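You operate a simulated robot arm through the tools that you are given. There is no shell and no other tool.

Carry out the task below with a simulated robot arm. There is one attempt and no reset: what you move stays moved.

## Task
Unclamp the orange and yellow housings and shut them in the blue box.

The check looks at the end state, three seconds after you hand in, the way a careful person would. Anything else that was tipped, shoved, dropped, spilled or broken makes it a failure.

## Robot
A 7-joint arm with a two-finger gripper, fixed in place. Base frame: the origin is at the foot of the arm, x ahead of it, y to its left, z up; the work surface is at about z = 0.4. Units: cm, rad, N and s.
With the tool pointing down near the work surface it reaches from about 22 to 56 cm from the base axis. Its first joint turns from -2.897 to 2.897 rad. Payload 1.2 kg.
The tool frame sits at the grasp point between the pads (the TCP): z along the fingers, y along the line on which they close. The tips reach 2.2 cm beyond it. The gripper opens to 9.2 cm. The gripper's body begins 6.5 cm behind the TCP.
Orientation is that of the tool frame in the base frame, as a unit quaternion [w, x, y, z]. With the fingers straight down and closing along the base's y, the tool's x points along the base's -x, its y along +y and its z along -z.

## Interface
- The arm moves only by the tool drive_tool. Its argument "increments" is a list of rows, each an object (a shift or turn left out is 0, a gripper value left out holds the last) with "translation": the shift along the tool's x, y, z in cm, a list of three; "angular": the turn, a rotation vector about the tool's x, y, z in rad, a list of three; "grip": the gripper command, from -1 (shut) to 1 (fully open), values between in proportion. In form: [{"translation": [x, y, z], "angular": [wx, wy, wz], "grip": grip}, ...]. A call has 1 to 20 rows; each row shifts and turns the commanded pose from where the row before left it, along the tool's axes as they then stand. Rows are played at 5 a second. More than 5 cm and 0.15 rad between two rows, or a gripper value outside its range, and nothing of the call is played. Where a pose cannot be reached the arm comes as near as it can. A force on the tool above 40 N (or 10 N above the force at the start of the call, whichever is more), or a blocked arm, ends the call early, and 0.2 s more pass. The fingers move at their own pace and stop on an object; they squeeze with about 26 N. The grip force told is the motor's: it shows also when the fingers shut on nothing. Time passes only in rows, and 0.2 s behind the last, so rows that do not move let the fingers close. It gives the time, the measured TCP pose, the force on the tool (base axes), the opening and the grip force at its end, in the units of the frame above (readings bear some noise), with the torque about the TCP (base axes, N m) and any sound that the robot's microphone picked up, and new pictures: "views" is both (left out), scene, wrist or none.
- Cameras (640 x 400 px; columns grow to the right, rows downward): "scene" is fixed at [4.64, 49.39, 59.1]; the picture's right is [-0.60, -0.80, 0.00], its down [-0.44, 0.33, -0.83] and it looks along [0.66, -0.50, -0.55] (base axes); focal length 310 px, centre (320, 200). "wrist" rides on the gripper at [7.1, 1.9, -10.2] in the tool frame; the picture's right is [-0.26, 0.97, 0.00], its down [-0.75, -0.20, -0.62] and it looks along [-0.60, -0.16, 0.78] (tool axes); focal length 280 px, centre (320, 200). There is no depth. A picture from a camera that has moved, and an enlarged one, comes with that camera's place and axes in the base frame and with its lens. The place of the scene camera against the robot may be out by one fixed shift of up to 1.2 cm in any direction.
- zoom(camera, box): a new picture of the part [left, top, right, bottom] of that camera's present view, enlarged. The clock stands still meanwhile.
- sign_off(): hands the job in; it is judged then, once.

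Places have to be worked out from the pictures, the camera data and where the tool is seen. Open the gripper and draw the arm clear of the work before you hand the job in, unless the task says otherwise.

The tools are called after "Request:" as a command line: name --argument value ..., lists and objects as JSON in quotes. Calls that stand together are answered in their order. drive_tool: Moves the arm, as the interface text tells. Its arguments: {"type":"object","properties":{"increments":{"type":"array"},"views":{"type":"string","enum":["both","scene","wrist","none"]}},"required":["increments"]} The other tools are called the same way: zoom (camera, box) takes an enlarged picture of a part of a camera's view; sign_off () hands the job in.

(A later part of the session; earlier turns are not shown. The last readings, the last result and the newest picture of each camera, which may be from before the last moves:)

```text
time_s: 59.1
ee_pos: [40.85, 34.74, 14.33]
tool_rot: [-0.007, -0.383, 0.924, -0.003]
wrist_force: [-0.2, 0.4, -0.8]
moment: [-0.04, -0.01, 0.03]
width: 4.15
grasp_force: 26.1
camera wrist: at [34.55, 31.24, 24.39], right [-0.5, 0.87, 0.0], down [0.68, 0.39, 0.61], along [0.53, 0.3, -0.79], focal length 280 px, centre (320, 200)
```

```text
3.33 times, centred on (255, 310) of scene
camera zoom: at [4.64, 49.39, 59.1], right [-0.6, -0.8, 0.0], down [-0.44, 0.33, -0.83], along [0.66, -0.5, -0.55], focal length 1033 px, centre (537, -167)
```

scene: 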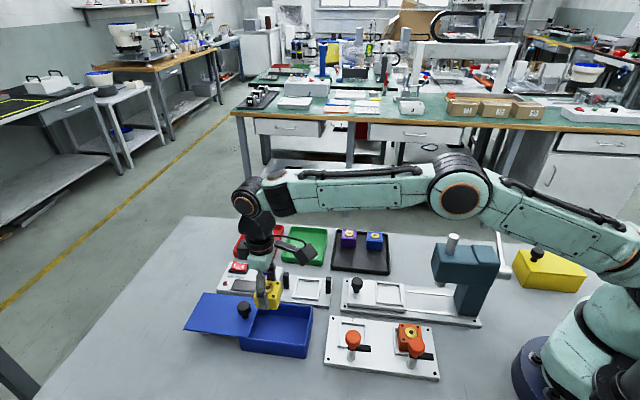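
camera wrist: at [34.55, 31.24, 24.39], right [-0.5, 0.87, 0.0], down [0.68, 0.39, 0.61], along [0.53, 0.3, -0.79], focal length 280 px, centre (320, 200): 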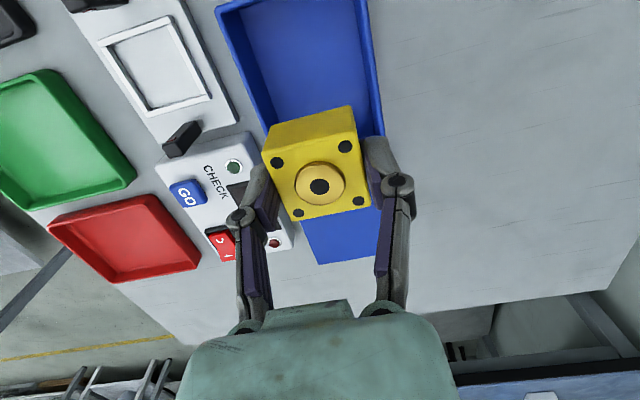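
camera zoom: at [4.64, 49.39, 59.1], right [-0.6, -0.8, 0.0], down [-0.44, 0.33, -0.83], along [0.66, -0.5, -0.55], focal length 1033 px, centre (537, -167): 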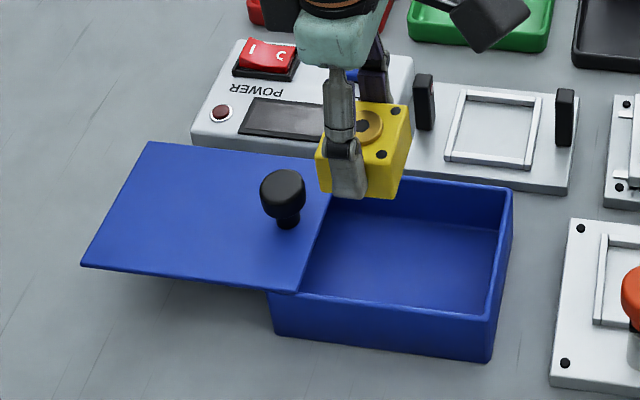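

The housing hangs over the box's centre line (offset ~0.1 cm) and just short of the lid's edge. I lower it into the box, slowly at the end.

Request:
drive_tool --increments '[{"translation": [0, 0, 3]}, {"translation": [0, 0, 3]}, {"translation": [0, 0, 1.8]}, {"translation": [0, 0, 0.8]}, {}]'

Request:
zoom --camera "scene" --box '[180, 250, 330, 370]'

Request:
zoom --camera "wrist" --box '[180, 0, 460, 240]'

```text
time_s: 60.3
ee_pos: [40.81, 34.78, 5.7]
tool_rot: [-0.006, -0.382, 0.924, -0.003]
wrist_force: [-0.3, 0.2, -0.9]
moment: [0.02, -0.04, -0.02]
width: 4.15
grasp_force: 25.9
camera wrist: at [34.5, 31.21, 15.79], right [-0.5, 0.87, 0.0], down [0.68, 0.39, 0.62], along [0.54, 0.3, -0.79], focal length 280 px, centre (320, 200)
```

scene: 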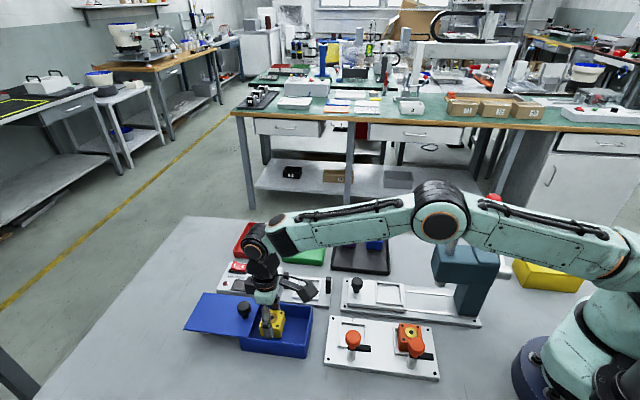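
wrist: 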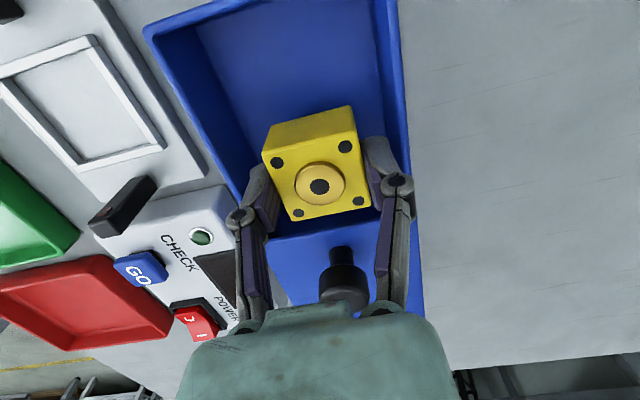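

```text
3.33 times, centred on (255, 310) of scene
camera zoom: at [4.64, 49.39, 59.1], right [-0.6, -0.8, 0.0], down [-0.44, 0.33, -0.83], along [0.66, -0.5, -0.55], focal length 1033 px, centre (537, -167)
```

zoom: 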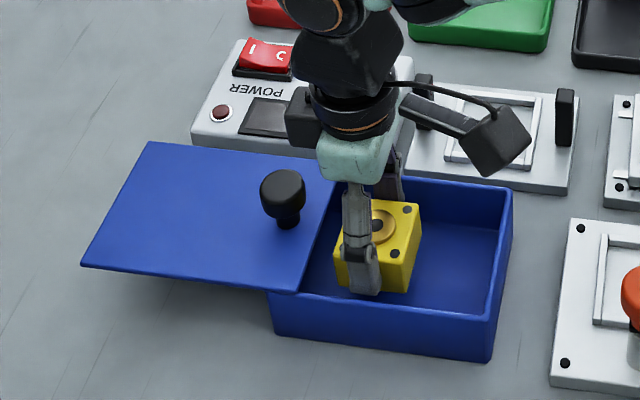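

```text
1.67 times, centred on (320, 120) of wrist
camera zoom: at [34.5, 31.21, 15.79], right [-0.5, 0.87, 0.0], down [0.68, 0.39, 0.62], along [0.54, 0.3, -0.79], focal length 467 px, centre (320, 333)
```

zoom: 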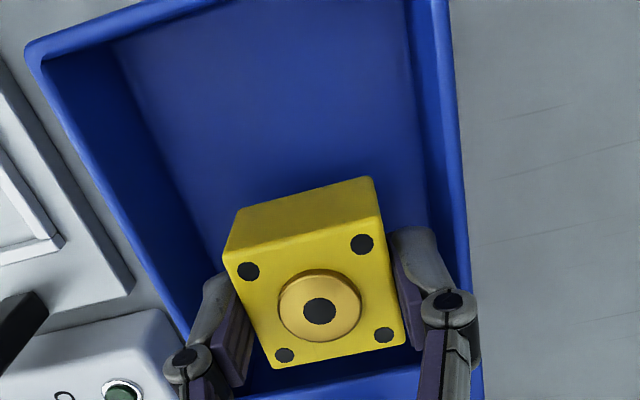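

The housing is inside the walls, roughly central. I go down in small steps until it touches the floor.

Request:
drive_tool --increments '[{"translation": [0, 0, 0.5]}, {"translation": [0, 0, 0.4]}, {"translation": [0, 0, 0.3]}, {"translation": [0, 0, 0.2]}, {}]' --views "wrist"

```text
time_s: 61.5
ee_pos: [40.8, 34.67, 4.18]
tool_rot: [-0.007, -0.382, 0.924, -0.002]
wrist_force: [0.1, 0.5, -1.4]
moment: [0.0, -0.01, 0.03]
width: 4.16
grasp_force: 25.3
camera wrist: at [34.45, 31.16, 14.37], right [-0.5, 0.87, 0.0], down [0.68, 0.39, 0.61], along [0.53, 0.3, -0.79], focal length 280 px, centre (320, 200)
```

wrist: 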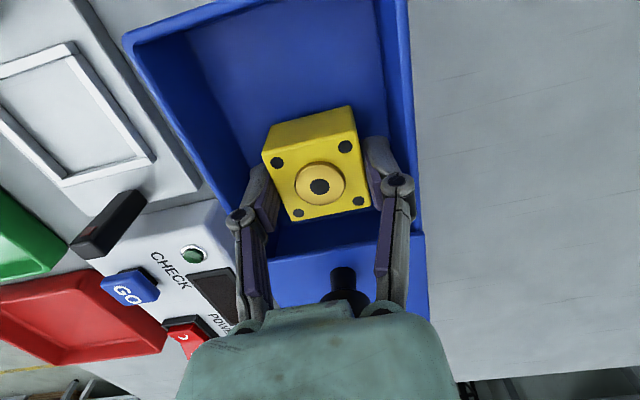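

No contact yet at z=4.2, so I continue in 0.15 cm steps.

Request:
drive_tool --increments '[{"translation": [0, 0, 0.15]}, {"translation": [0, 0, 0.15]}, {"translation": [0, 0, 0.15]}, {}]' --views "scene"

Request:
zoom --camera "scene" --box '[220, 280, 320, 365]'

```text
time_s: 62.5
ee_pos: [40.77, 34.76, 3.67]
tool_rot: [-0.005, -0.382, 0.924, -0.003]
wrist_force: [-0.4, 0.2, -1.5]
moment: [0.04, 0.01, 0.03]
width: 4.15
grasp_force: 25.6
```

scene: 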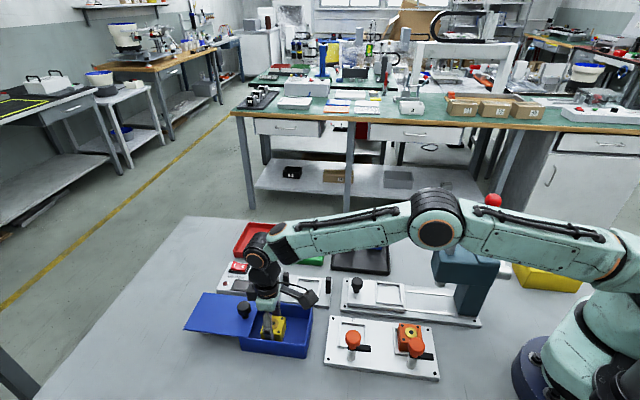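

```text
4.71 times, centred on (270, 322) of scene
camera zoom: at [4.64, 49.39, 59.1], right [-0.6, -0.8, 0.0], down [-0.44, 0.33, -0.83], along [0.66, -0.5, -0.55], focal length 1458 px, centre (555, -376)
```

zoom: 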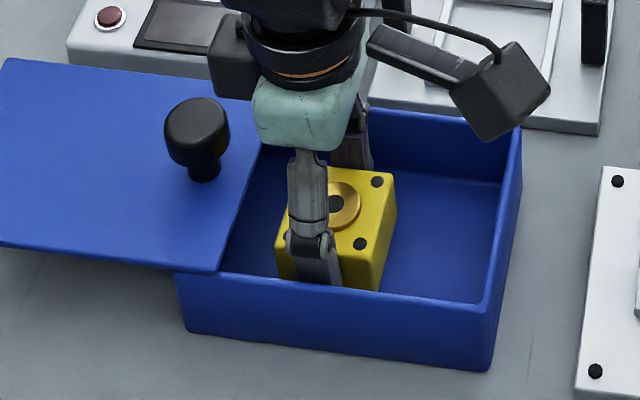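

Still no contact, so I keep stepping down.

Request:
drive_tool --increments '[{"translation": [0, 0, 0.12]}, {"translation": [0, 0, 0.12]}, {"translation": [0, 0, 0.12]}, {}]' --views "none"

```text
time_s: 63.5
ee_pos: [40.73, 34.73, 3.61]
tool_rot: [-0.005, -0.383, 0.924, -0.002]
wrist_force: [-1.7, -0.7, 21.0]
moment: [0.01, 0.03, 0.0]
width: 4.17
grasp_force: 26.0
```

21 N shows the housing is on the floor. I ease up 0.2 cm, open just enough (to about 4.8 cm), and rise straight out.

Request:
drive_tool --increments '[{"translation": [0, 0, -0.2]}, {"grip": 0.0}, {"grip": 0.04}, {"grip": 0.04}, {"translation": [0, 0, -1.5]}, {"translation": [0, 0, -2.5]}, {"translation": [0, 0, -4]}, {"translation": [0, 0, -4]}, {}]'

Request:
zoom --camera "wrist" --box '[180, 0, 460, 240]'

Request:
zoom --camera "scene" --box '[220, 280, 320, 365]'

```text
time_s: 65.5
ee_pos: [40.91, 34.83, 15.71]
tool_rot: [-0.005, -0.382, 0.924, -0.003]
wrist_force: [-0.5, -0.7, -0.1]
moment: [0.0, 0.01, 0.0]
width: 4.82
grasp_force: 0.0
camera wrist: at [34.56, 31.28, 25.85], right [-0.5, 0.87, 0.0], down [0.68, 0.39, 0.62], along [0.54, 0.3, -0.79], focal length 280 px, centre (320, 200)
```

scene: 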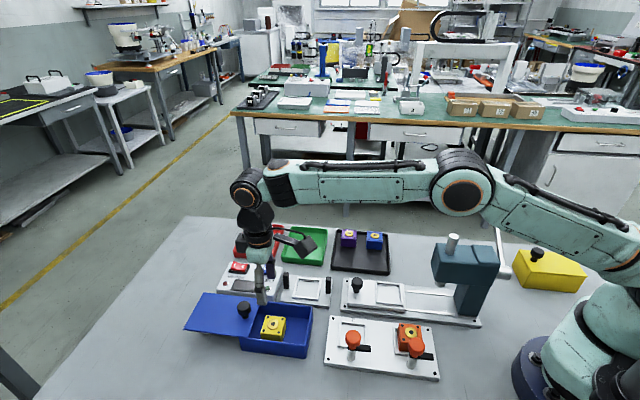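
wrist: 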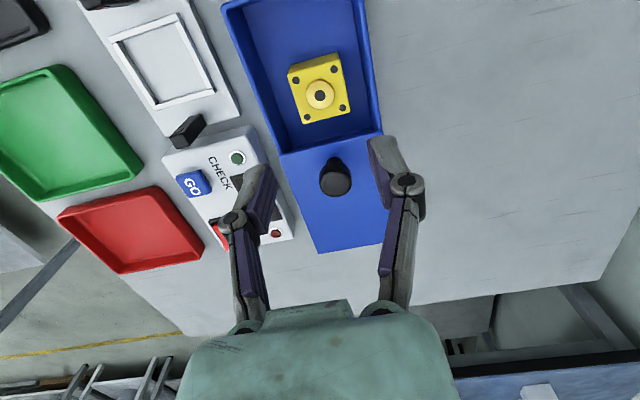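

```text
1.67 times, centred on (320, 120) of wrist
camera zoom: at [34.56, 31.28, 25.85], right [-0.5, 0.87, 0.0], down [0.68, 0.39, 0.62], along [0.54, 0.3, -0.79], focal length 467 px, centre (320, 333)
```

zoom: 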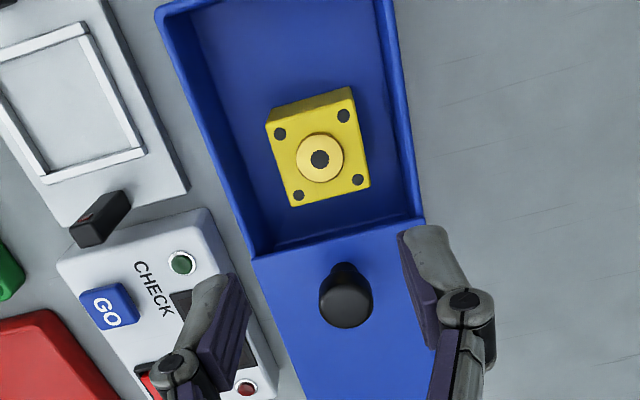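

```text
4.71 times, centred on (270, 322) of scene
camera zoom: at [4.64, 49.39, 59.1], right [-0.6, -0.8, 0.0], down [-0.44, 0.33, -0.83], along [0.66, -0.5, -0.55], focal length 1458 px, centre (555, -376)
```

zoom: 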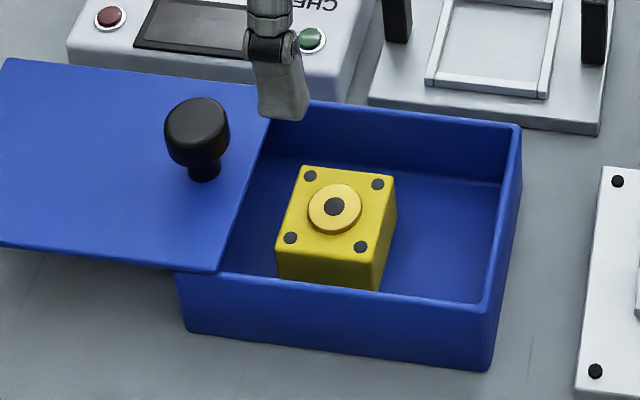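

Yellow sits flat in the box. To leave more room for the orange housing, I regrip yellow and slide it 1 cm further along +u.

Request:
drive_tool --increments '[{"translation": [0, 0, 4]}, {"translation": [0, 0, 4]}, {"translation": [0, 0, 2.5]}, {"translation": [0, 0, 1.2]}, {"grip": -1}, {"grip": -1}, {"grip": -1}, {}]' --views "wrist"

```text
time_s: 67.3
ee_pos: [40.73, 34.78, 4.07]
tool_rot: [-0.005, -0.382, 0.924, -0.002]
wrist_force: [1.2, -1.2, 5.4]
moment: [-0.04, 0.07, 0.01]
width: 4.14
grasp_force: 25.8
camera wrist: at [34.44, 31.12, 14.08], right [-0.5, 0.87, 0.0], down [0.68, 0.39, 0.62], along [0.54, 0.3, -0.79], focal length 280 px, centre (320, 200)
```

wrist: 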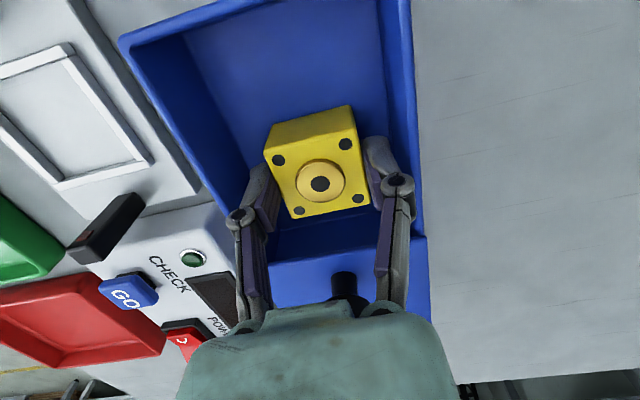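

Regripped. I lift slightly, shift 1 cm along +u, set down, release and rise.

Request:
drive_tool --increments '[{"translation": [0, 0, -0.3]}, {"translation": [-0.5, 0, 0]}, {"translation": [-0.5, 0, 0]}, {"translation": [0, 0, 0.25]}, {"translation": [0, 0, 0.05]}, {"grip": 0.0}, {"grip": 0.04}, {"grip": 0.04}, {"translation": [0, 0, -1.5]}, {"translation": [0, 0, -2.5]}, {"translation": [0, 0, -4]}, {"translation": [0, 0, -3]}, {}]'

Request:
zoom --camera "scene" --box '[220, 280, 320, 365]'

```text
time_s: 70.1
ee_pos: [41.62, 35.4, 14.89]
tool_rot: [-0.006, -0.383, 0.924, -0.002]
wrist_force: [-0.2, 0.3, 0.4]
moment: [0.02, 0.01, 0.05]
width: 4.79
grasp_force: 0.0
camera wrist: at [35.3, 31.9, 25.06], right [-0.5, 0.87, 0.0], down [0.68, 0.39, 0.61], along [0.54, 0.3, -0.79], focal length 280 px, centre (320, 200)
```

scene: 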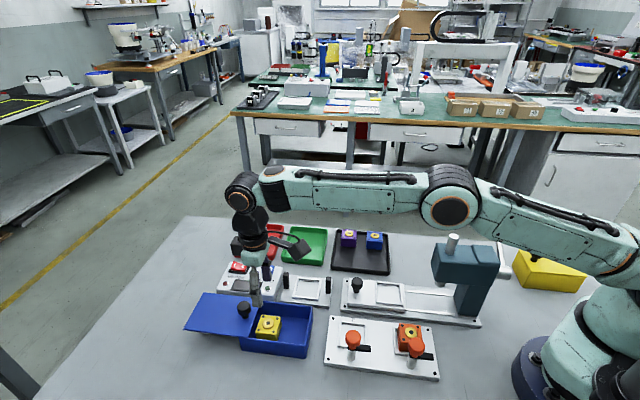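
wrist: 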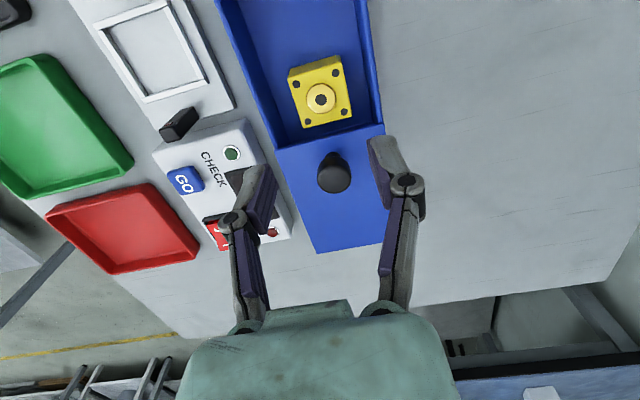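

```text
4.71 times, centred on (270, 322) of scene
camera zoom: at [4.64, 49.39, 59.1], right [-0.6, -0.8, 0.0], down [-0.44, 0.33, -0.83], along [0.66, -0.5, -0.55], focal length 1458 px, centre (555, -376)
```

zoom: 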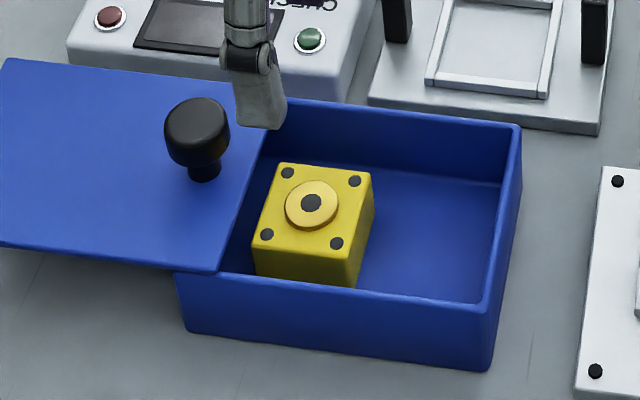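

Now there is about 5.5 cm of free length for the orange housing. I yaw back to -45° and move above the orange housing, near (22.65, 15.0).

Request:
drive_tool --increments '[{"angular": [0, 0, 0.1428]}, {"angular": [0, 0, 0.1428]}, {"angular": [0, 0, 0.1428]}, {"angular": [0, 0, 0.1428]}, {"angular": [0, 0, 0.1428]}, {"angular": [0, 0, 0.1428]}, {"angular": [0, 0, 0.1428]}, {"angular": [0, 0, 0.1428]}, {"angular": [0, 0, 0.1428]}, {"angular": [0, 0, 0.1428]}, {"angular": [0, 0, 0.1428]}, {"translation": [-0.17, -4.64, -0.45]}, {"translation": [-0.17, -4.64, -0.45]}, {"translation": [-0.17, -4.64, -0.45]}, {"translation": [-0.17, -4.64, -0.45]}, {"translation": [-0.17, -4.64, -0.45]}, {"translation": [-0.17, -4.64, -0.45]}, {"grip": 0.5}, {}]'

Request:
zoom --camera "wrist" --box '[250, 20, 410, 140]'

```text
time_s: 74.1
ee_pos: [22.62, 15.16, 17.88]
tool_rot: [-0.002, 0.383, 0.924, -0.006]
wrist_force: [0.8, 0.2, 0.1]
moment: [-0.01, 0.02, 0.03]
width: 6.88
grasp_force: 0.1
camera wrist: at [19.02, 21.57, 27.97], right [0.87, 0.5, -0.01], down [0.39, -0.67, 0.63], along [0.3, -0.55, -0.78], focal length 280 px, centre (320, 200)
```

scene: 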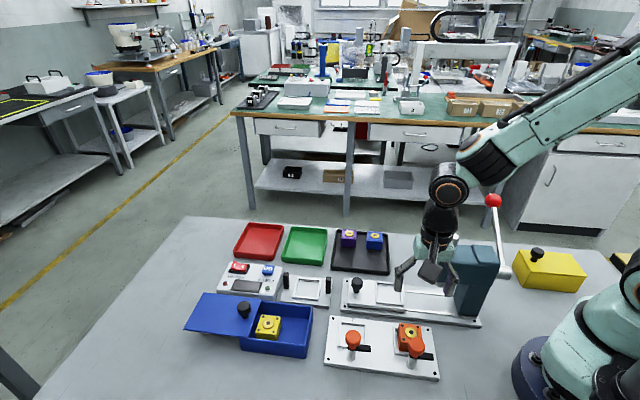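
wrist: 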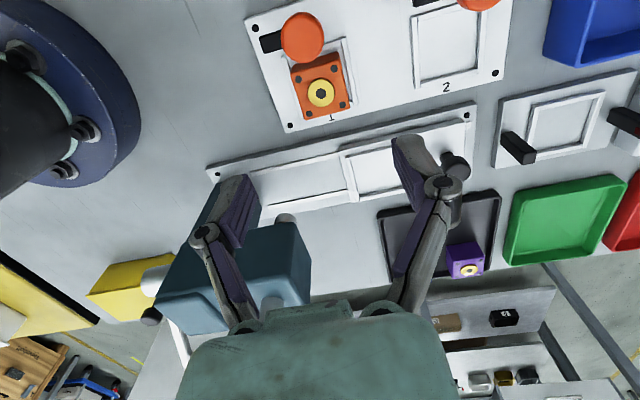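

```text
3.33 times, centred on (330, 80) of wrist
camera zoom: at [19.02, 21.57, 27.97], right [0.87, 0.5, -0.01], down [0.39, -0.67, 0.63], along [0.3, -0.55, -0.78], focal length 935 px, centre (287, 600)
```

zoom: 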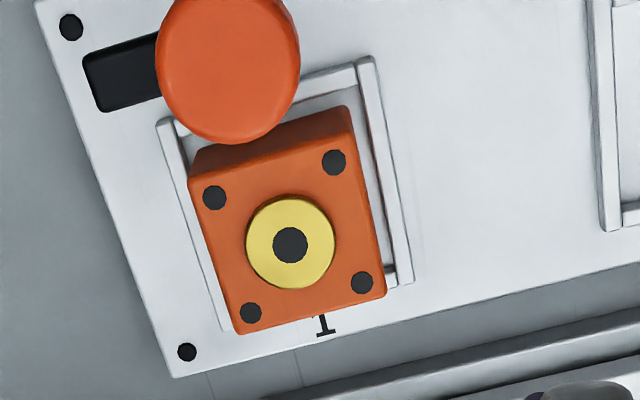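

Orange's top centre is at about (22.6, 14.75). I shift by (-0.3, -0.3) in the tool frame, lower to z=4.5 and grip.

Request:
drive_tool --increments '[{"translation": [-0.3, -0.3, 4]}, {"translation": [0, 0, 4]}, {"translation": [0, 0, 3]}, {"translation": [0, 0, 1.5]}, {"translation": [0, 0, 0.85]}, {}, {"grip": 0.0}, {"grip": -1}, {"grip": -1}, {"grip": -1}]'

Request:
zoom --camera "wrist" --box '[220, 60, 440, 260]'

```text
time_s: 76.3
ee_pos: [22.44, 14.5, 4.57]
tool_rot: [-0.002, 0.383, 0.924, -0.006]
wrist_force: [1.9, 1.8, 4.8]
moment: [-0.02, 0.04, 0.03]
width: 4.14
grasp_force: 26.7
camera wrist: at [18.95, 21.06, 14.64], right [0.87, 0.5, -0.01], down [0.39, -0.67, 0.63], along [0.3, -0.55, -0.78], focal length 280 px, centre (320, 200)
```

scene: 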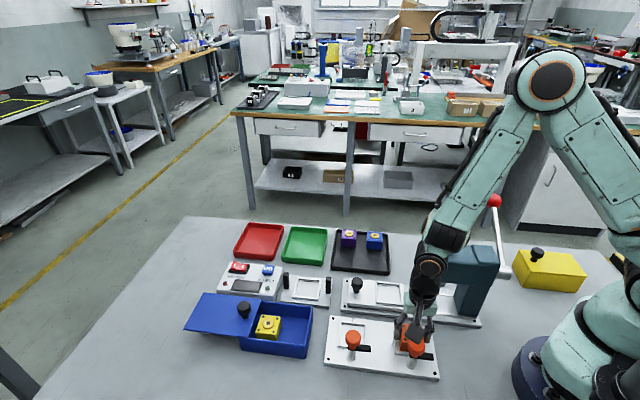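
wrist: 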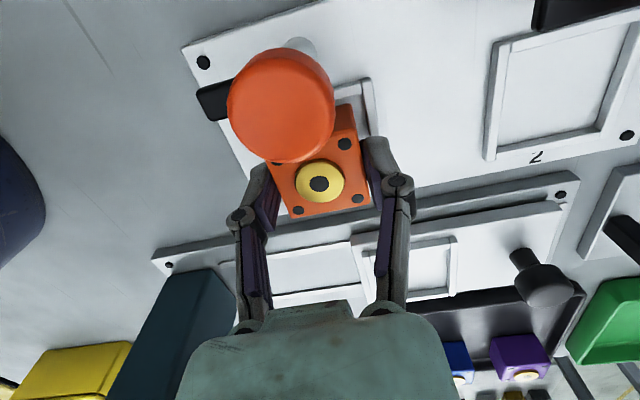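

```text
2.00 times, centred on (330, 160) of wrist
camera zoom: at [18.95, 21.06, 14.64], right [0.87, 0.5, -0.01], down [0.39, -0.67, 0.63], along [0.3, -0.55, -0.78], focal length 561 px, centre (300, 280)
```

zoom: 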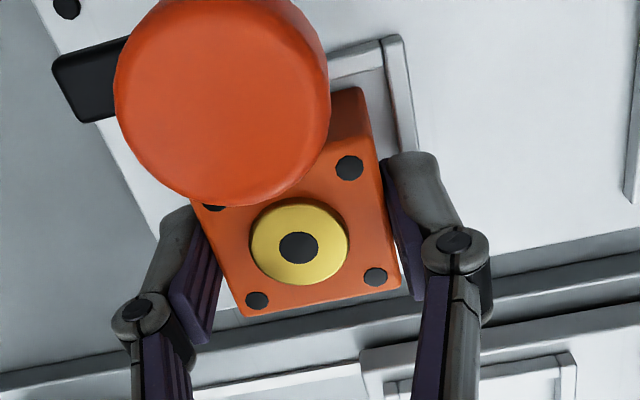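

Orange is gripped (4.1 cm). I lift it straight up and turn to yaw +45°.

Request:
drive_tool --increments '[{"translation": [0, 0, -1]}, {"translation": [0, 0, -2]}, {"translation": [0, 0, -3]}, {"translation": [0, 0, -4]}, {"angular": [0, 0, -0.1428]}, {"angular": [0, 0, -0.1428]}, {"angular": [0, 0, -0.1428]}, {"angular": [0, 0, -0.1428]}, {"angular": [0, 0, -0.1428]}, {"angular": [0, 0, -0.1428]}, {"angular": [0, 0, -0.1428]}, {"angular": [0, 0, -0.1428]}, {"angular": [0, 0, -0.1428]}, {"angular": [0, 0, -0.1428]}, {"angular": [0, 0, -0.1428]}, {}, {}]'

```text
time_s: 79.9
ee_pos: [22.59, 14.73, 14.55]
tool_rot: [-0.006, -0.383, 0.924, -0.003]
wrist_force: [0.5, -0.2, -2.2]
moment: [0.01, 0.01, 0.02]
width: 4.13
grasp_force: 26.1
camera wrist: at [16.31, 11.12, 24.78], right [-0.5, 0.87, 0.0], down [0.68, 0.39, 0.62], along [0.53, 0.3, -0.79], focal length 280 px, centre (320, 200)
```

scene: 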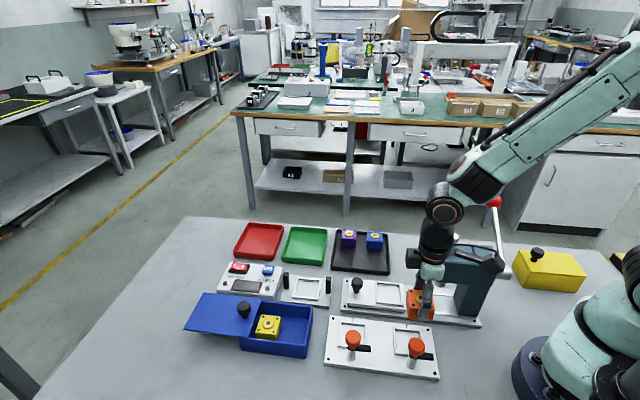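
wrist: 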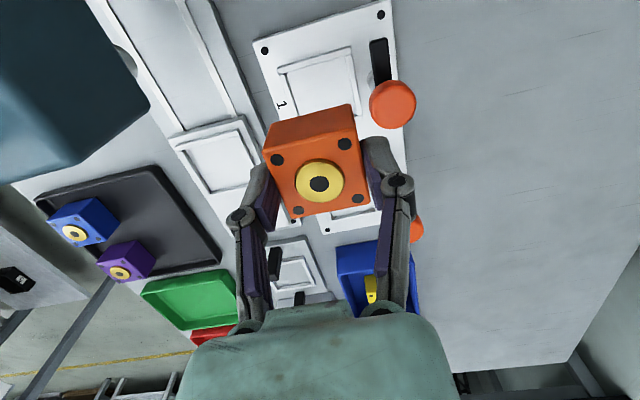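

Clear of everything. I carry it over the near half of the box at about (37.9, 31.9).

Request:
drive_tool --increments '[{"translation": [-4.59, 0.27, 0]}, {"translation": [-4.59, 0.27, 0]}, {"translation": [-4.59, 0.27, 0]}, {"translation": [-4.59, 0.27, 0]}, {"translation": [-4.59, 0.27, 0]}, {}, {}]'

Request:
zoom --camera "wrist" --box '[180, 0, 460, 240]'

Request:
zoom --camera "scene" --box '[200, 260, 330, 370]'

```text
time_s: 81.5
ee_pos: [37.74, 31.78, 14.13]
tool_rot: [-0.006, -0.383, 0.924, -0.003]
wrist_force: [-0.3, -0.5, -1.8]
moment: [0.02, 0.01, 0.01]
width: 4.17
grasp_force: 25.8
camera wrist: at [31.44, 28.22, 24.44], right [-0.5, 0.87, 0.0], down [0.68, 0.39, 0.61], along [0.53, 0.3, -0.79], focal length 280 px, centre (320, 200)
```

scene: 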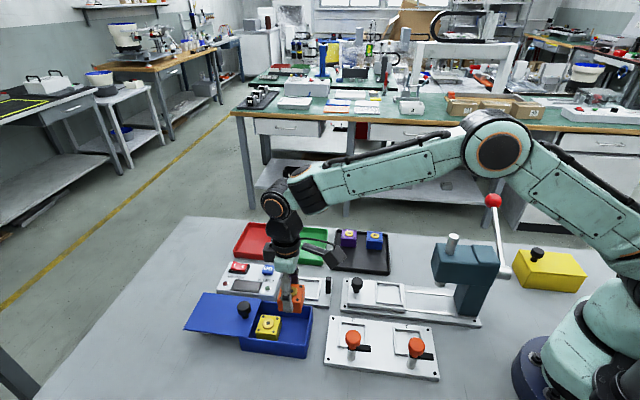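
wrist: 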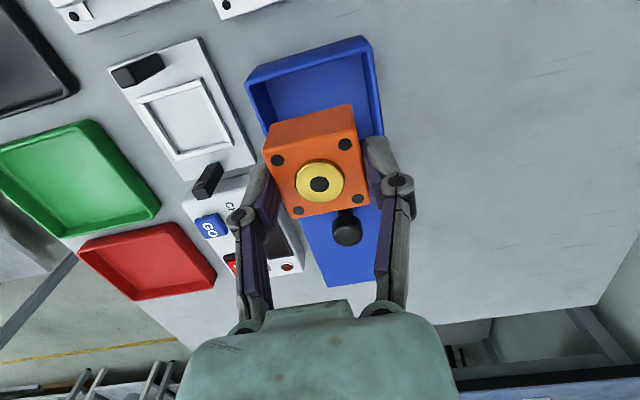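

```text
1.67 times, centred on (320, 120) of wrist
camera zoom: at [31.44, 28.22, 24.44], right [-0.5, 0.87, 0.0], down [0.68, 0.39, 0.61], along [0.53, 0.3, -0.79], focal length 467 px, centre (320, 333)
```

zoom: 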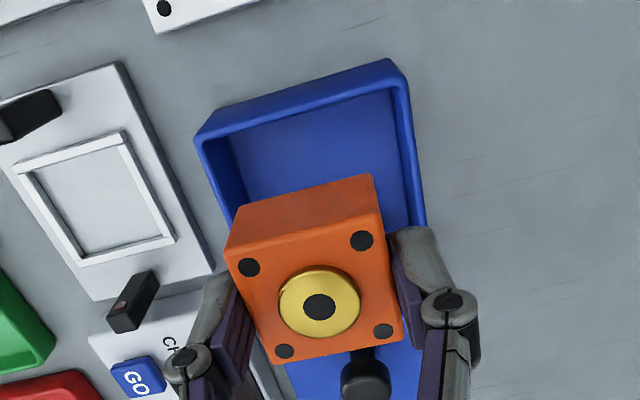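

```text
3.64 times, centred on (265, 315) of scene
camera zoom: at [4.64, 49.39, 59.1], right [-0.6, -0.8, 0.0], down [-0.44, 0.33, -0.83], along [0.66, -0.5, -0.55], focal length 1127 px, centre (520, -218)
```

zoom: 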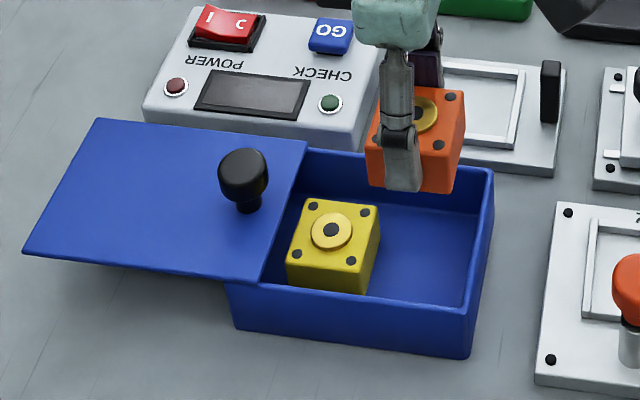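

I shift 0.35 cm further along +u to centre it between the near wall and the yellow housing, then lower.

Request:
drive_tool --increments '[{"translation": [-0.35, 0, 0]}, {"translation": [0, 0, 3]}, {"translation": [0, 0, 3]}, {"translation": [0, 0, 1.5]}, {"translation": [0, 0, 0.8]}, {"translation": [0, 0, 0.7]}, {}]'

Request:
zoom --camera "scene" --box '[220, 280, 320, 365]'

Request:
zoom --camera "wrist" --box '[180, 0, 460, 240]'

```text
time_s: 83.1
ee_pos: [38.03, 31.9, 5.25]
tool_rot: [-0.006, -0.383, 0.924, -0.002]
wrist_force: [-0.5, 0.0, -1.8]
moment: [-0.03, 0.01, -0.02]
width: 4.11
grasp_force: 25.7
camera wrist: at [31.71, 28.47, 15.42], right [-0.5, 0.87, 0.0], down [0.68, 0.39, 0.61], along [0.53, 0.3, -0.79], focal length 280 px, centre (320, 200)
```

scene: 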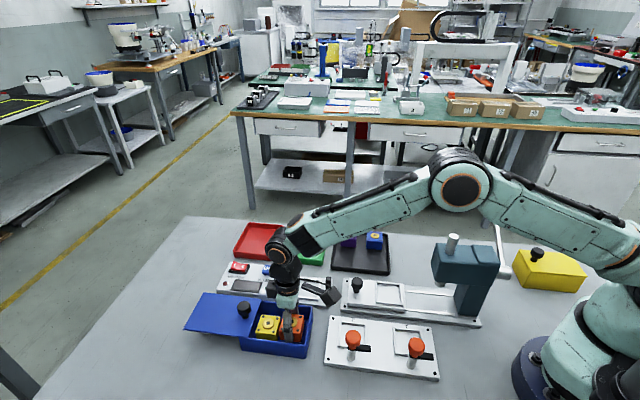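
wrist: 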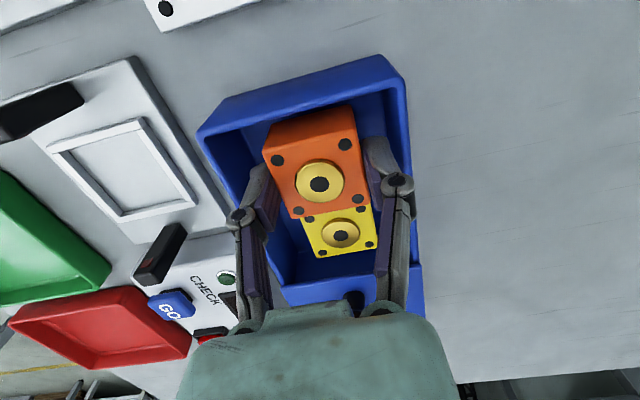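

```text
4.71 times, centred on (270, 322) of scene
camera zoom: at [4.64, 49.39, 59.1], right [-0.6, -0.8, 0.0], down [-0.44, 0.33, -0.83], along [0.66, -0.5, -0.55], focal length 1458 px, centre (555, -376)
```

zoom: 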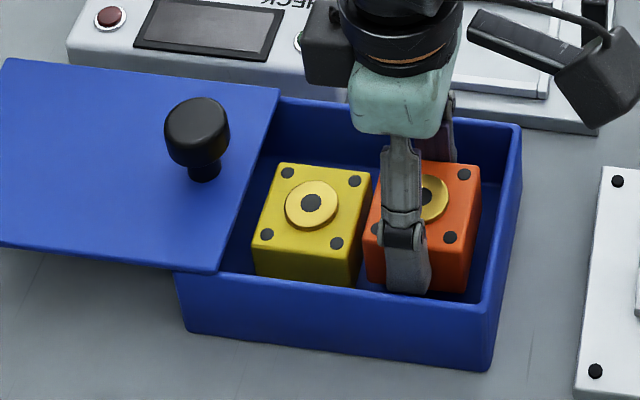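

```text
1.67 times, centred on (320, 120) of wrist
camera zoom: at [31.71, 28.47, 15.42], right [-0.5, 0.87, 0.0], down [0.68, 0.39, 0.61], along [0.53, 0.3, -0.79], focal length 467 px, centre (320, 333)
```

zoom: 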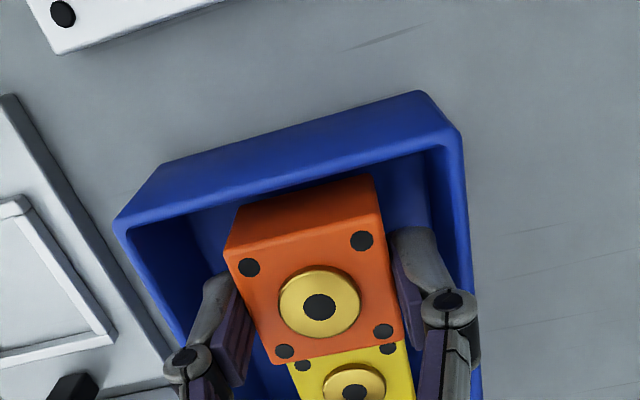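

Orange is already beside yellow without contact. I continue down in small steps.

Request:
drive_tool --increments '[{"translation": [0, 0, 0.4]}, {"translation": [0, 0, 0.3]}, {"translation": [0, 0, 0.2]}, {"translation": [0, 0, 0.15]}, {"translation": [0, 0, 0.15]}, {}]' --views "none"

```text
time_s: 84.5
ee_pos: [38.06, 32.06, 3.98]
tool_rot: [-0.006, -0.382, 0.924, -0.003]
wrist_force: [0.3, -0.1, -1.7]
moment: [0.03, 0.0, 0.0]
width: 4.15
grasp_force: 25.6
```

No contact yet at z≈4.0, so I go on with 0.12 cm steps.

Request:
drive_tool --increments '[{"translation": [0, 0, 0.12]}, {"translation": [0, 0, 0.12]}, {"translation": [0, 0, 0.1]}, {}]' --views "scene"

```text
time_s: 85.5
ee_pos: [37.98, 31.98, 3.78]
tool_rot: [-0.005, -0.383, 0.924, -0.002]
wrist_force: [-2.6, -0.1, 10.6]
moment: [-0.03, -0.27, 0.0]
width: 4.14
grasp_force: 26.0
```

scene: 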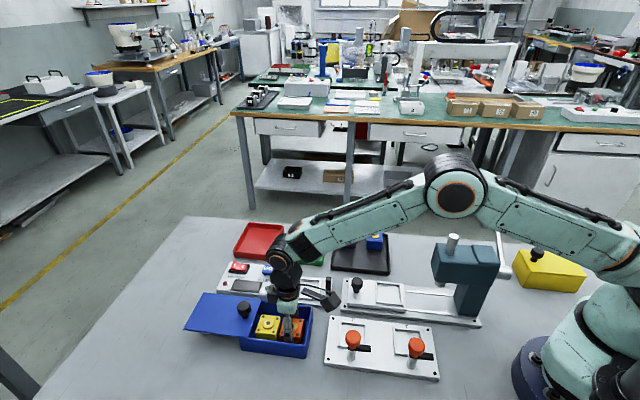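

It has touched the floor (about 11 N). I ease up slightly, open narrowly, and rise.

Request:
drive_tool --increments '[{"translation": [0, 0, -0.1]}, {"grip": 0.0}, {"grip": 0.04}, {"grip": 0.04}, {"translation": [0, 0, -1.5]}, {"translation": [0, 0, -2.5]}, {"translation": [0, 0, -4]}, {"translation": [0, 0, -3]}, {}]'

Request:
zoom --camera "scene" --box '[220, 280, 320, 365]'

Request:
zoom --camera "wrist" --box '[180, 0, 460, 240]'

```text
time_s: 87.5
ee_pos: [38.13, 32.02, 14.83]
tool_rot: [-0.006, -0.383, 0.924, -0.003]
wrist_force: [0.2, 0.8, -0.2]
moment: [0.0, 0.0, -0.02]
width: 4.8
grasp_force: 0.1
camera wrist: at [31.84, 28.54, 24.95], right [-0.5, 0.87, 0.0], down [0.68, 0.39, 0.62], along [0.54, 0.3, -0.79], focal length 280 px, centre (320, 200)
```

scene: 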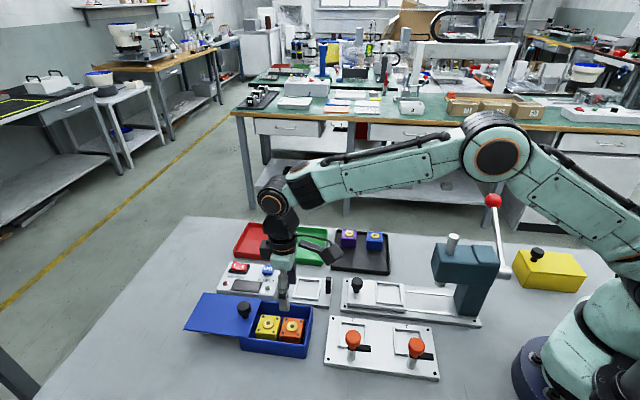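
wrist: 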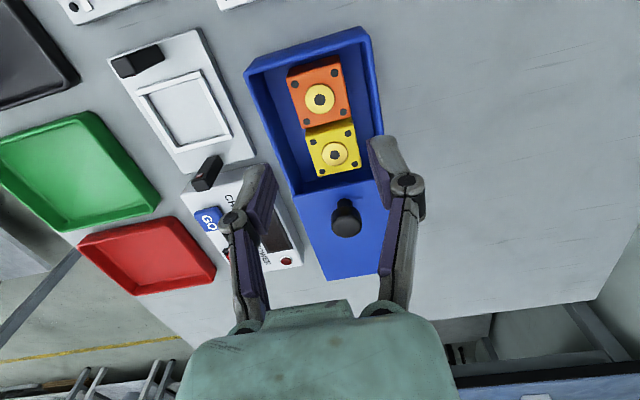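

```text
4.71 times, centred on (270, 322) of scene
camera zoom: at [4.64, 49.39, 59.1], right [-0.6, -0.8, 0.0], down [-0.44, 0.33, -0.83], along [0.66, -0.5, -0.55], focal length 1458 px, centre (555, -376)
```

zoom: 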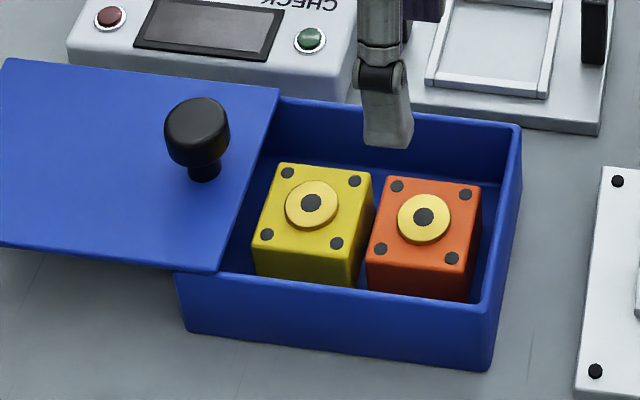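

```text
1.67 times, centred on (320, 120) of wrist
camera zoom: at [31.84, 28.54, 24.95], right [-0.5, 0.87, 0.0], down [0.68, 0.39, 0.62], along [0.54, 0.3, -0.79], focal length 467 px, centre (320, 333)
```

zoom: 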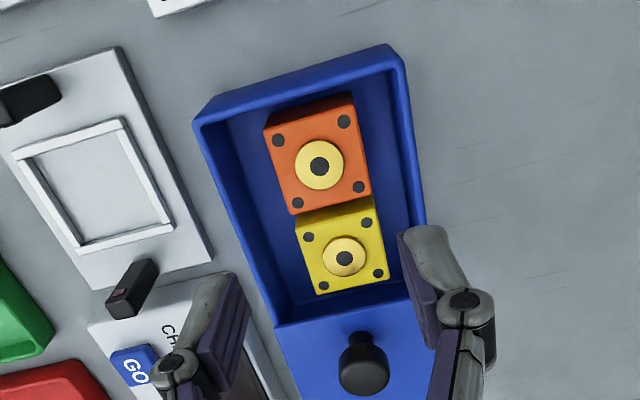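

Both housings sit flat in the box, below the rim. Now for closing: I go back to where I released the lid knob, tilt the fingers outward again with the gripper open, and check the alignment.

Request:
drive_tool --increments '[{"translation": [0, 0, -2.6], "grip": 0.3}, {"translation": [-2.67, -0.06, 0]}, {"translation": [-2.67, -0.06, 0]}, {"angular": [0, -0.115, 0]}, {"angular": [0, -0.115, 0]}, {"angular": [0, -0.11, 0]}, {"translation": [0, 0, 3]}, {}, {}]'

Request:
zoom --camera "wrist" --box '[200, 40, 440, 240]'

```text
time_s: 89.5
ee_pos: [42.65, 36.33, 14.55]
tool_rot: [0.151, -0.378, 0.911, 0.062]
wrist_force: [0.1, 0.0, -0.1]
moment: [0.02, -0.01, 0.01]
width: 6.0
grasp_force: 0.0
camera wrist: at [34.24, 30.77, 21.84], right [-0.51, 0.86, 0.08], down [0.51, 0.22, 0.83], along [0.7, 0.47, -0.55], focal length 280 px, centre (320, 200)
```

scene: 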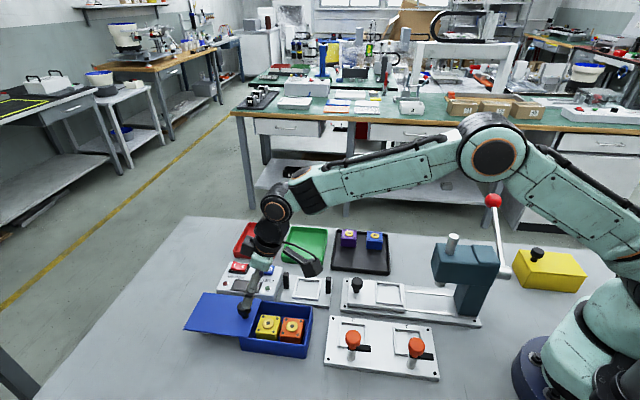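
wrist: 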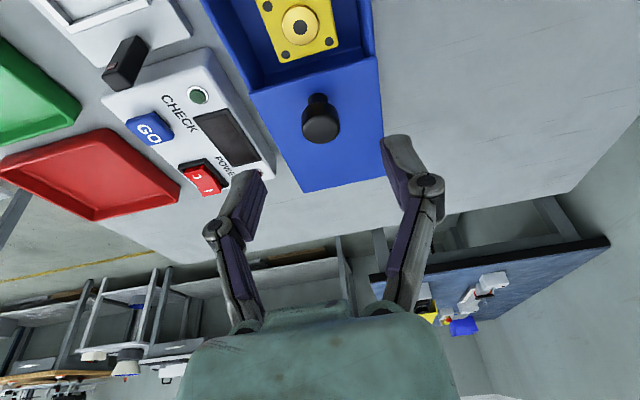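

```text
2.00 times, centred on (320, 140) of wrist
camera zoom: at [34.24, 30.77, 21.84], right [-0.51, 0.86, 0.08], down [0.51, 0.22, 0.83], along [0.7, 0.47, -0.55], focal length 561 px, centre (320, 320)
```

zoom: 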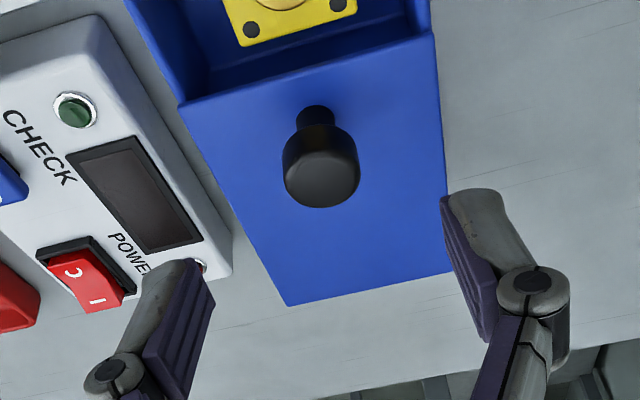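

The knob is centred between the fingers. I advance the rest of the way along the fingers and grip.

Request:
drive_tool --increments '[{"translation": [-0.25, 0, 3]}, {"translation": [0, 0, 2.5]}, {"translation": [0, 0, 1.4]}, {}, {"grip": -0.2}, {"grip": -1}, {"grip": -1}, {"grip": -1}]'

```text
time_s: 91.3
ee_pos: [44.44, 38.1, 8.08]
tool_rot: [0.151, -0.376, 0.912, 0.061]
wrist_force: [7.4, -7.2, 3.9]
moment: [-0.01, -0.15, -0.07]
width: 2.43
grasp_force: 28.0
camera wrist: at [36.02, 32.49, 15.35], right [-0.5, 0.86, 0.08], down [0.51, 0.22, 0.83], along [0.7, 0.46, -0.54], focal length 280 px, centre (320, 200)
```

scene: 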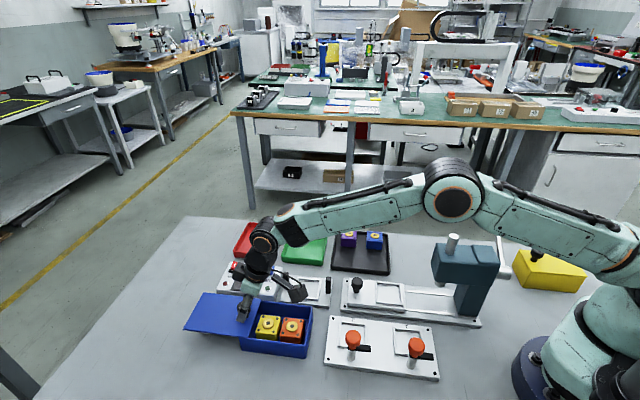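
wrist: 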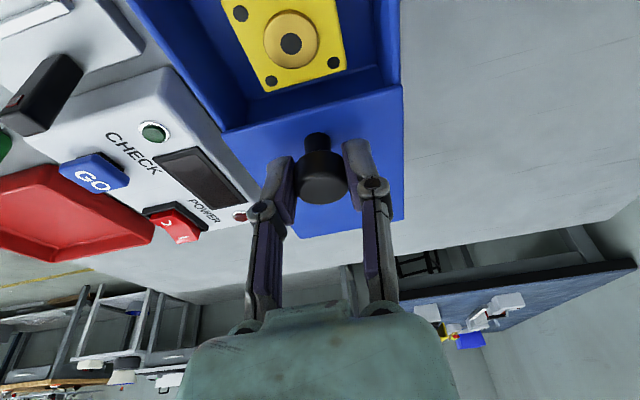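

Gripped again. I pull the lid back toward -u, 4 cm first.

Request:
drive_tool --increments '[{"translation": [0.3, -0.06, -0.1]}, {"translation": [0.473, 0, -0.16]}, {"translation": [0.473, 0, -0.16]}, {"translation": [0.473, 0, -0.16]}, {"translation": [0.473, 0, -0.16]}, {"translation": [0.473, 0, -0.16]}, {"translation": [0.473, 0, -0.16]}, {"translation": [0.473, 0, -0.16]}, {}]'

```text
time_s: 93.3
ee_pos: [41.71, 35.51, 8.25]
tool_rot: [0.15, -0.377, 0.912, 0.062]
wrist_force: [8.0, -8.4, -3.5]
moment: [-0.11, -0.05, -0.04]
width: 2.44
grasp_force: 27.9
camera wrist: at [33.34, 29.76, 15.37], right [-0.51, 0.86, 0.08], down [0.51, 0.22, 0.83], along [0.7, 0.46, -0.55], focal length 280 px, centre (320, 200)
```

scene: 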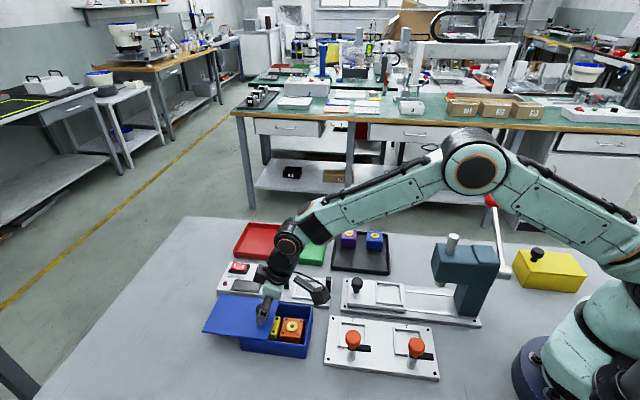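
wrist: 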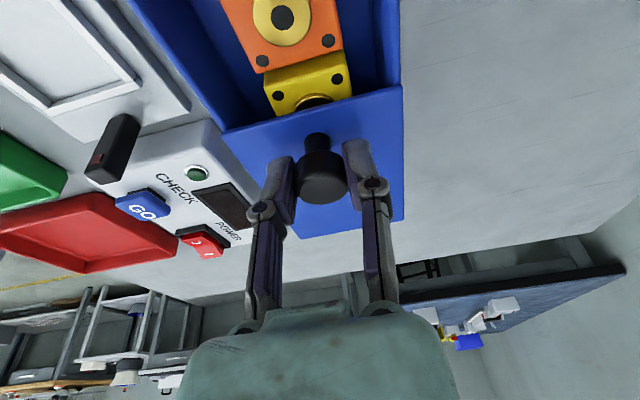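

The lid slides shut smoothly and passes over the yellow housing. I continue 5 cm.

Request:
drive_tool --increments '[{"translation": [0.45, -0.08, 0.0]}, {"translation": [0.473, 0, -0.15]}, {"translation": [0.473, 0, -0.15]}, {"translation": [0.473, 0, -0.15]}, {"translation": [0.473, 0, -0.15]}, {"translation": [0.473, 0, -0.15]}, {"translation": [0.473, 0, -0.15]}, {"translation": [0.473, 0, -0.15]}, {"translation": [0.473, 0, -0.15]}, {"translation": [0.473, 0, -0.15]}, {}]'

Request:
zoom --camera "scene" --box '[210, 270, 330, 370]'

```text
time_s: 95.7
ee_pos: [38.46, 31.99, 7.85]
tool_rot: [0.151, -0.378, 0.911, 0.064]
wrist_force: [-0.1, 0.0, 24.3]
moment: [0.28, -0.38, -0.05]
width: 2.4
grasp_force: 28.3
camera wrist: at [29.97, 26.33, 15.16], right [-0.51, 0.86, 0.09], down [0.51, 0.22, 0.83], along [0.7, 0.47, -0.54], focal length 280 px, centre (320, 200)
```

scene: 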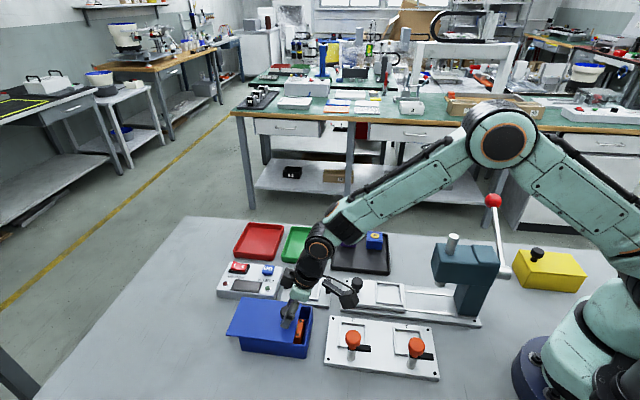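
wrist: 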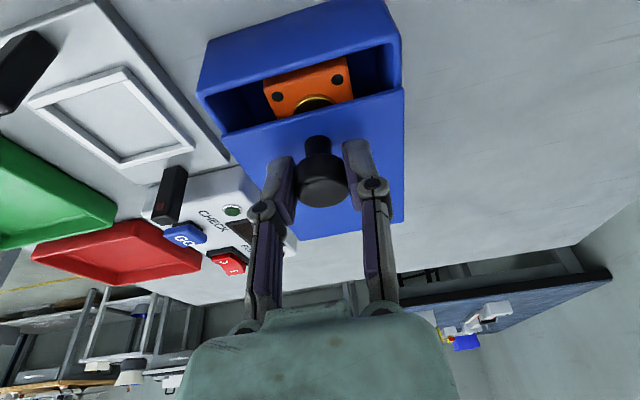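

```text
4.00 times, centred on (270, 320) of scene
camera zoom: at [4.64, 49.39, 59.1], right [-0.6, -0.8, 0.0], down [-0.44, 0.33, -0.83], along [0.66, -0.5, -0.55], focal length 1240 px, centre (520, -280)
```

zoom: 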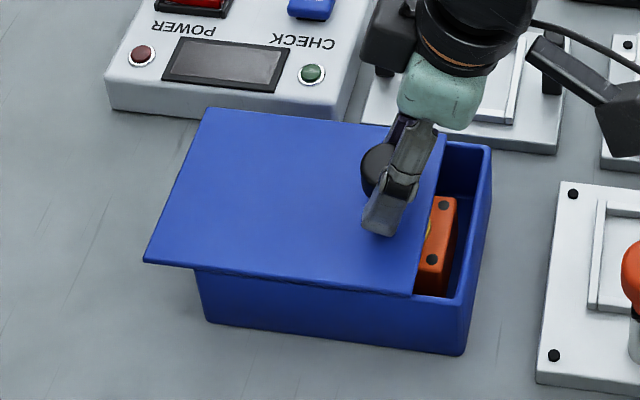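

About 1.7 cm remains and I'm pressing down a bit (24 N). I relieve that and close the remainder in small steps until the stop.

Request:
drive_tool --increments '[{"translation": [0.3, 0, -0.25]}, {"translation": [0.38, 0, -0.13]}, {"translation": [0.38, 0, -0.13]}, {"translation": [0.28, 0, -0.1]}, {}]'

Request:
zoom --camera "scene" --box '[210, 270, 330, 370]'

Request:
zoom --camera "wrist" --box '[190, 0, 430, 160]'

```text
time_s: 96.9
ee_pos: [37.25, 30.84, 7.98]
tool_rot: [0.148, -0.378, 0.912, 0.061]
wrist_force: [-0.1, -0.4, -6.4]
moment: [-0.1, 0.11, 0.01]
width: 2.43
grasp_force: 28.2
camera wrist: at [28.86, 25.24, 15.2], right [-0.51, 0.86, 0.08], down [0.51, 0.22, 0.83], along [0.7, 0.46, -0.55], focal length 280 px, centre (320, 200)
```

scene: 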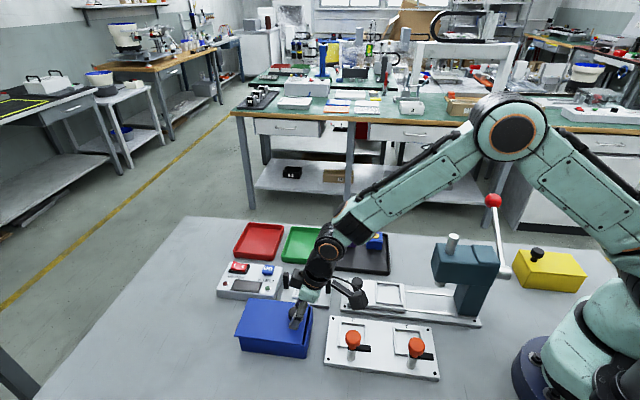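
wrist: 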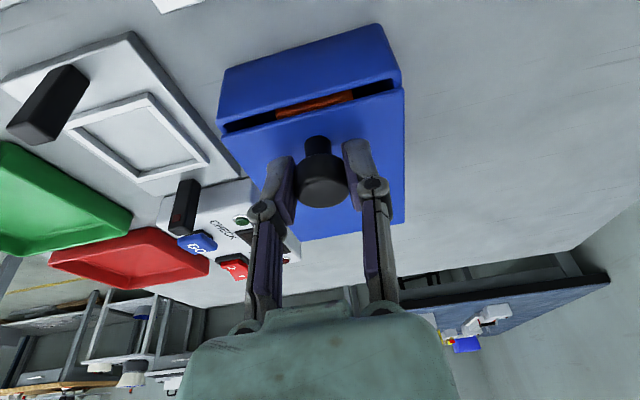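

```text
4.00 times, centred on (270, 320) of scene
camera zoom: at [4.64, 49.39, 59.1], right [-0.6, -0.8, 0.0], down [-0.44, 0.33, -0.83], along [0.66, -0.5, -0.55], focal length 1240 px, centre (520, -280)
```

zoom: 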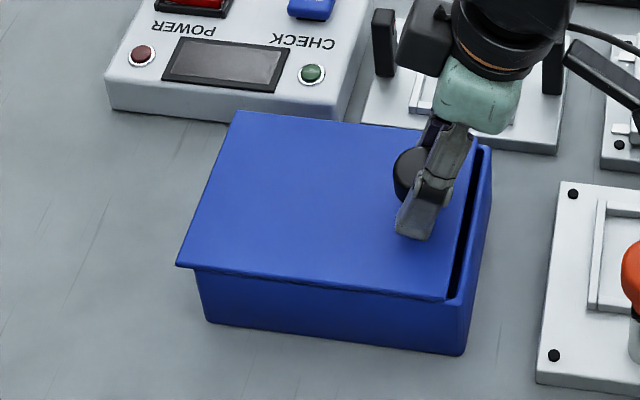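

```text
2.50 times, centred on (310, 80) of wrist
camera zoom: at [28.86, 25.24, 15.2], right [-0.51, 0.86, 0.08], down [0.51, 0.22, 0.83], along [0.7, 0.46, -0.55], focal length 701 px, centre (345, 500)
```

zoom: 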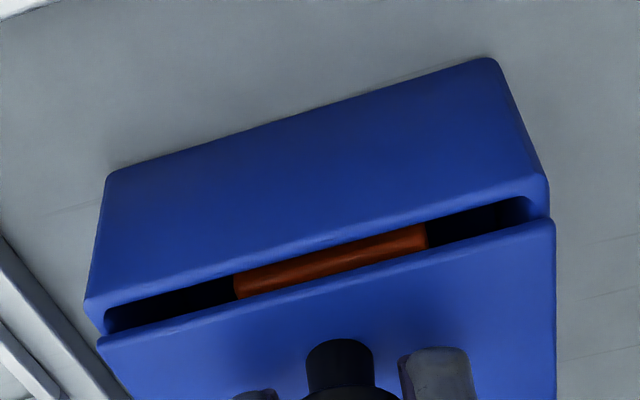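

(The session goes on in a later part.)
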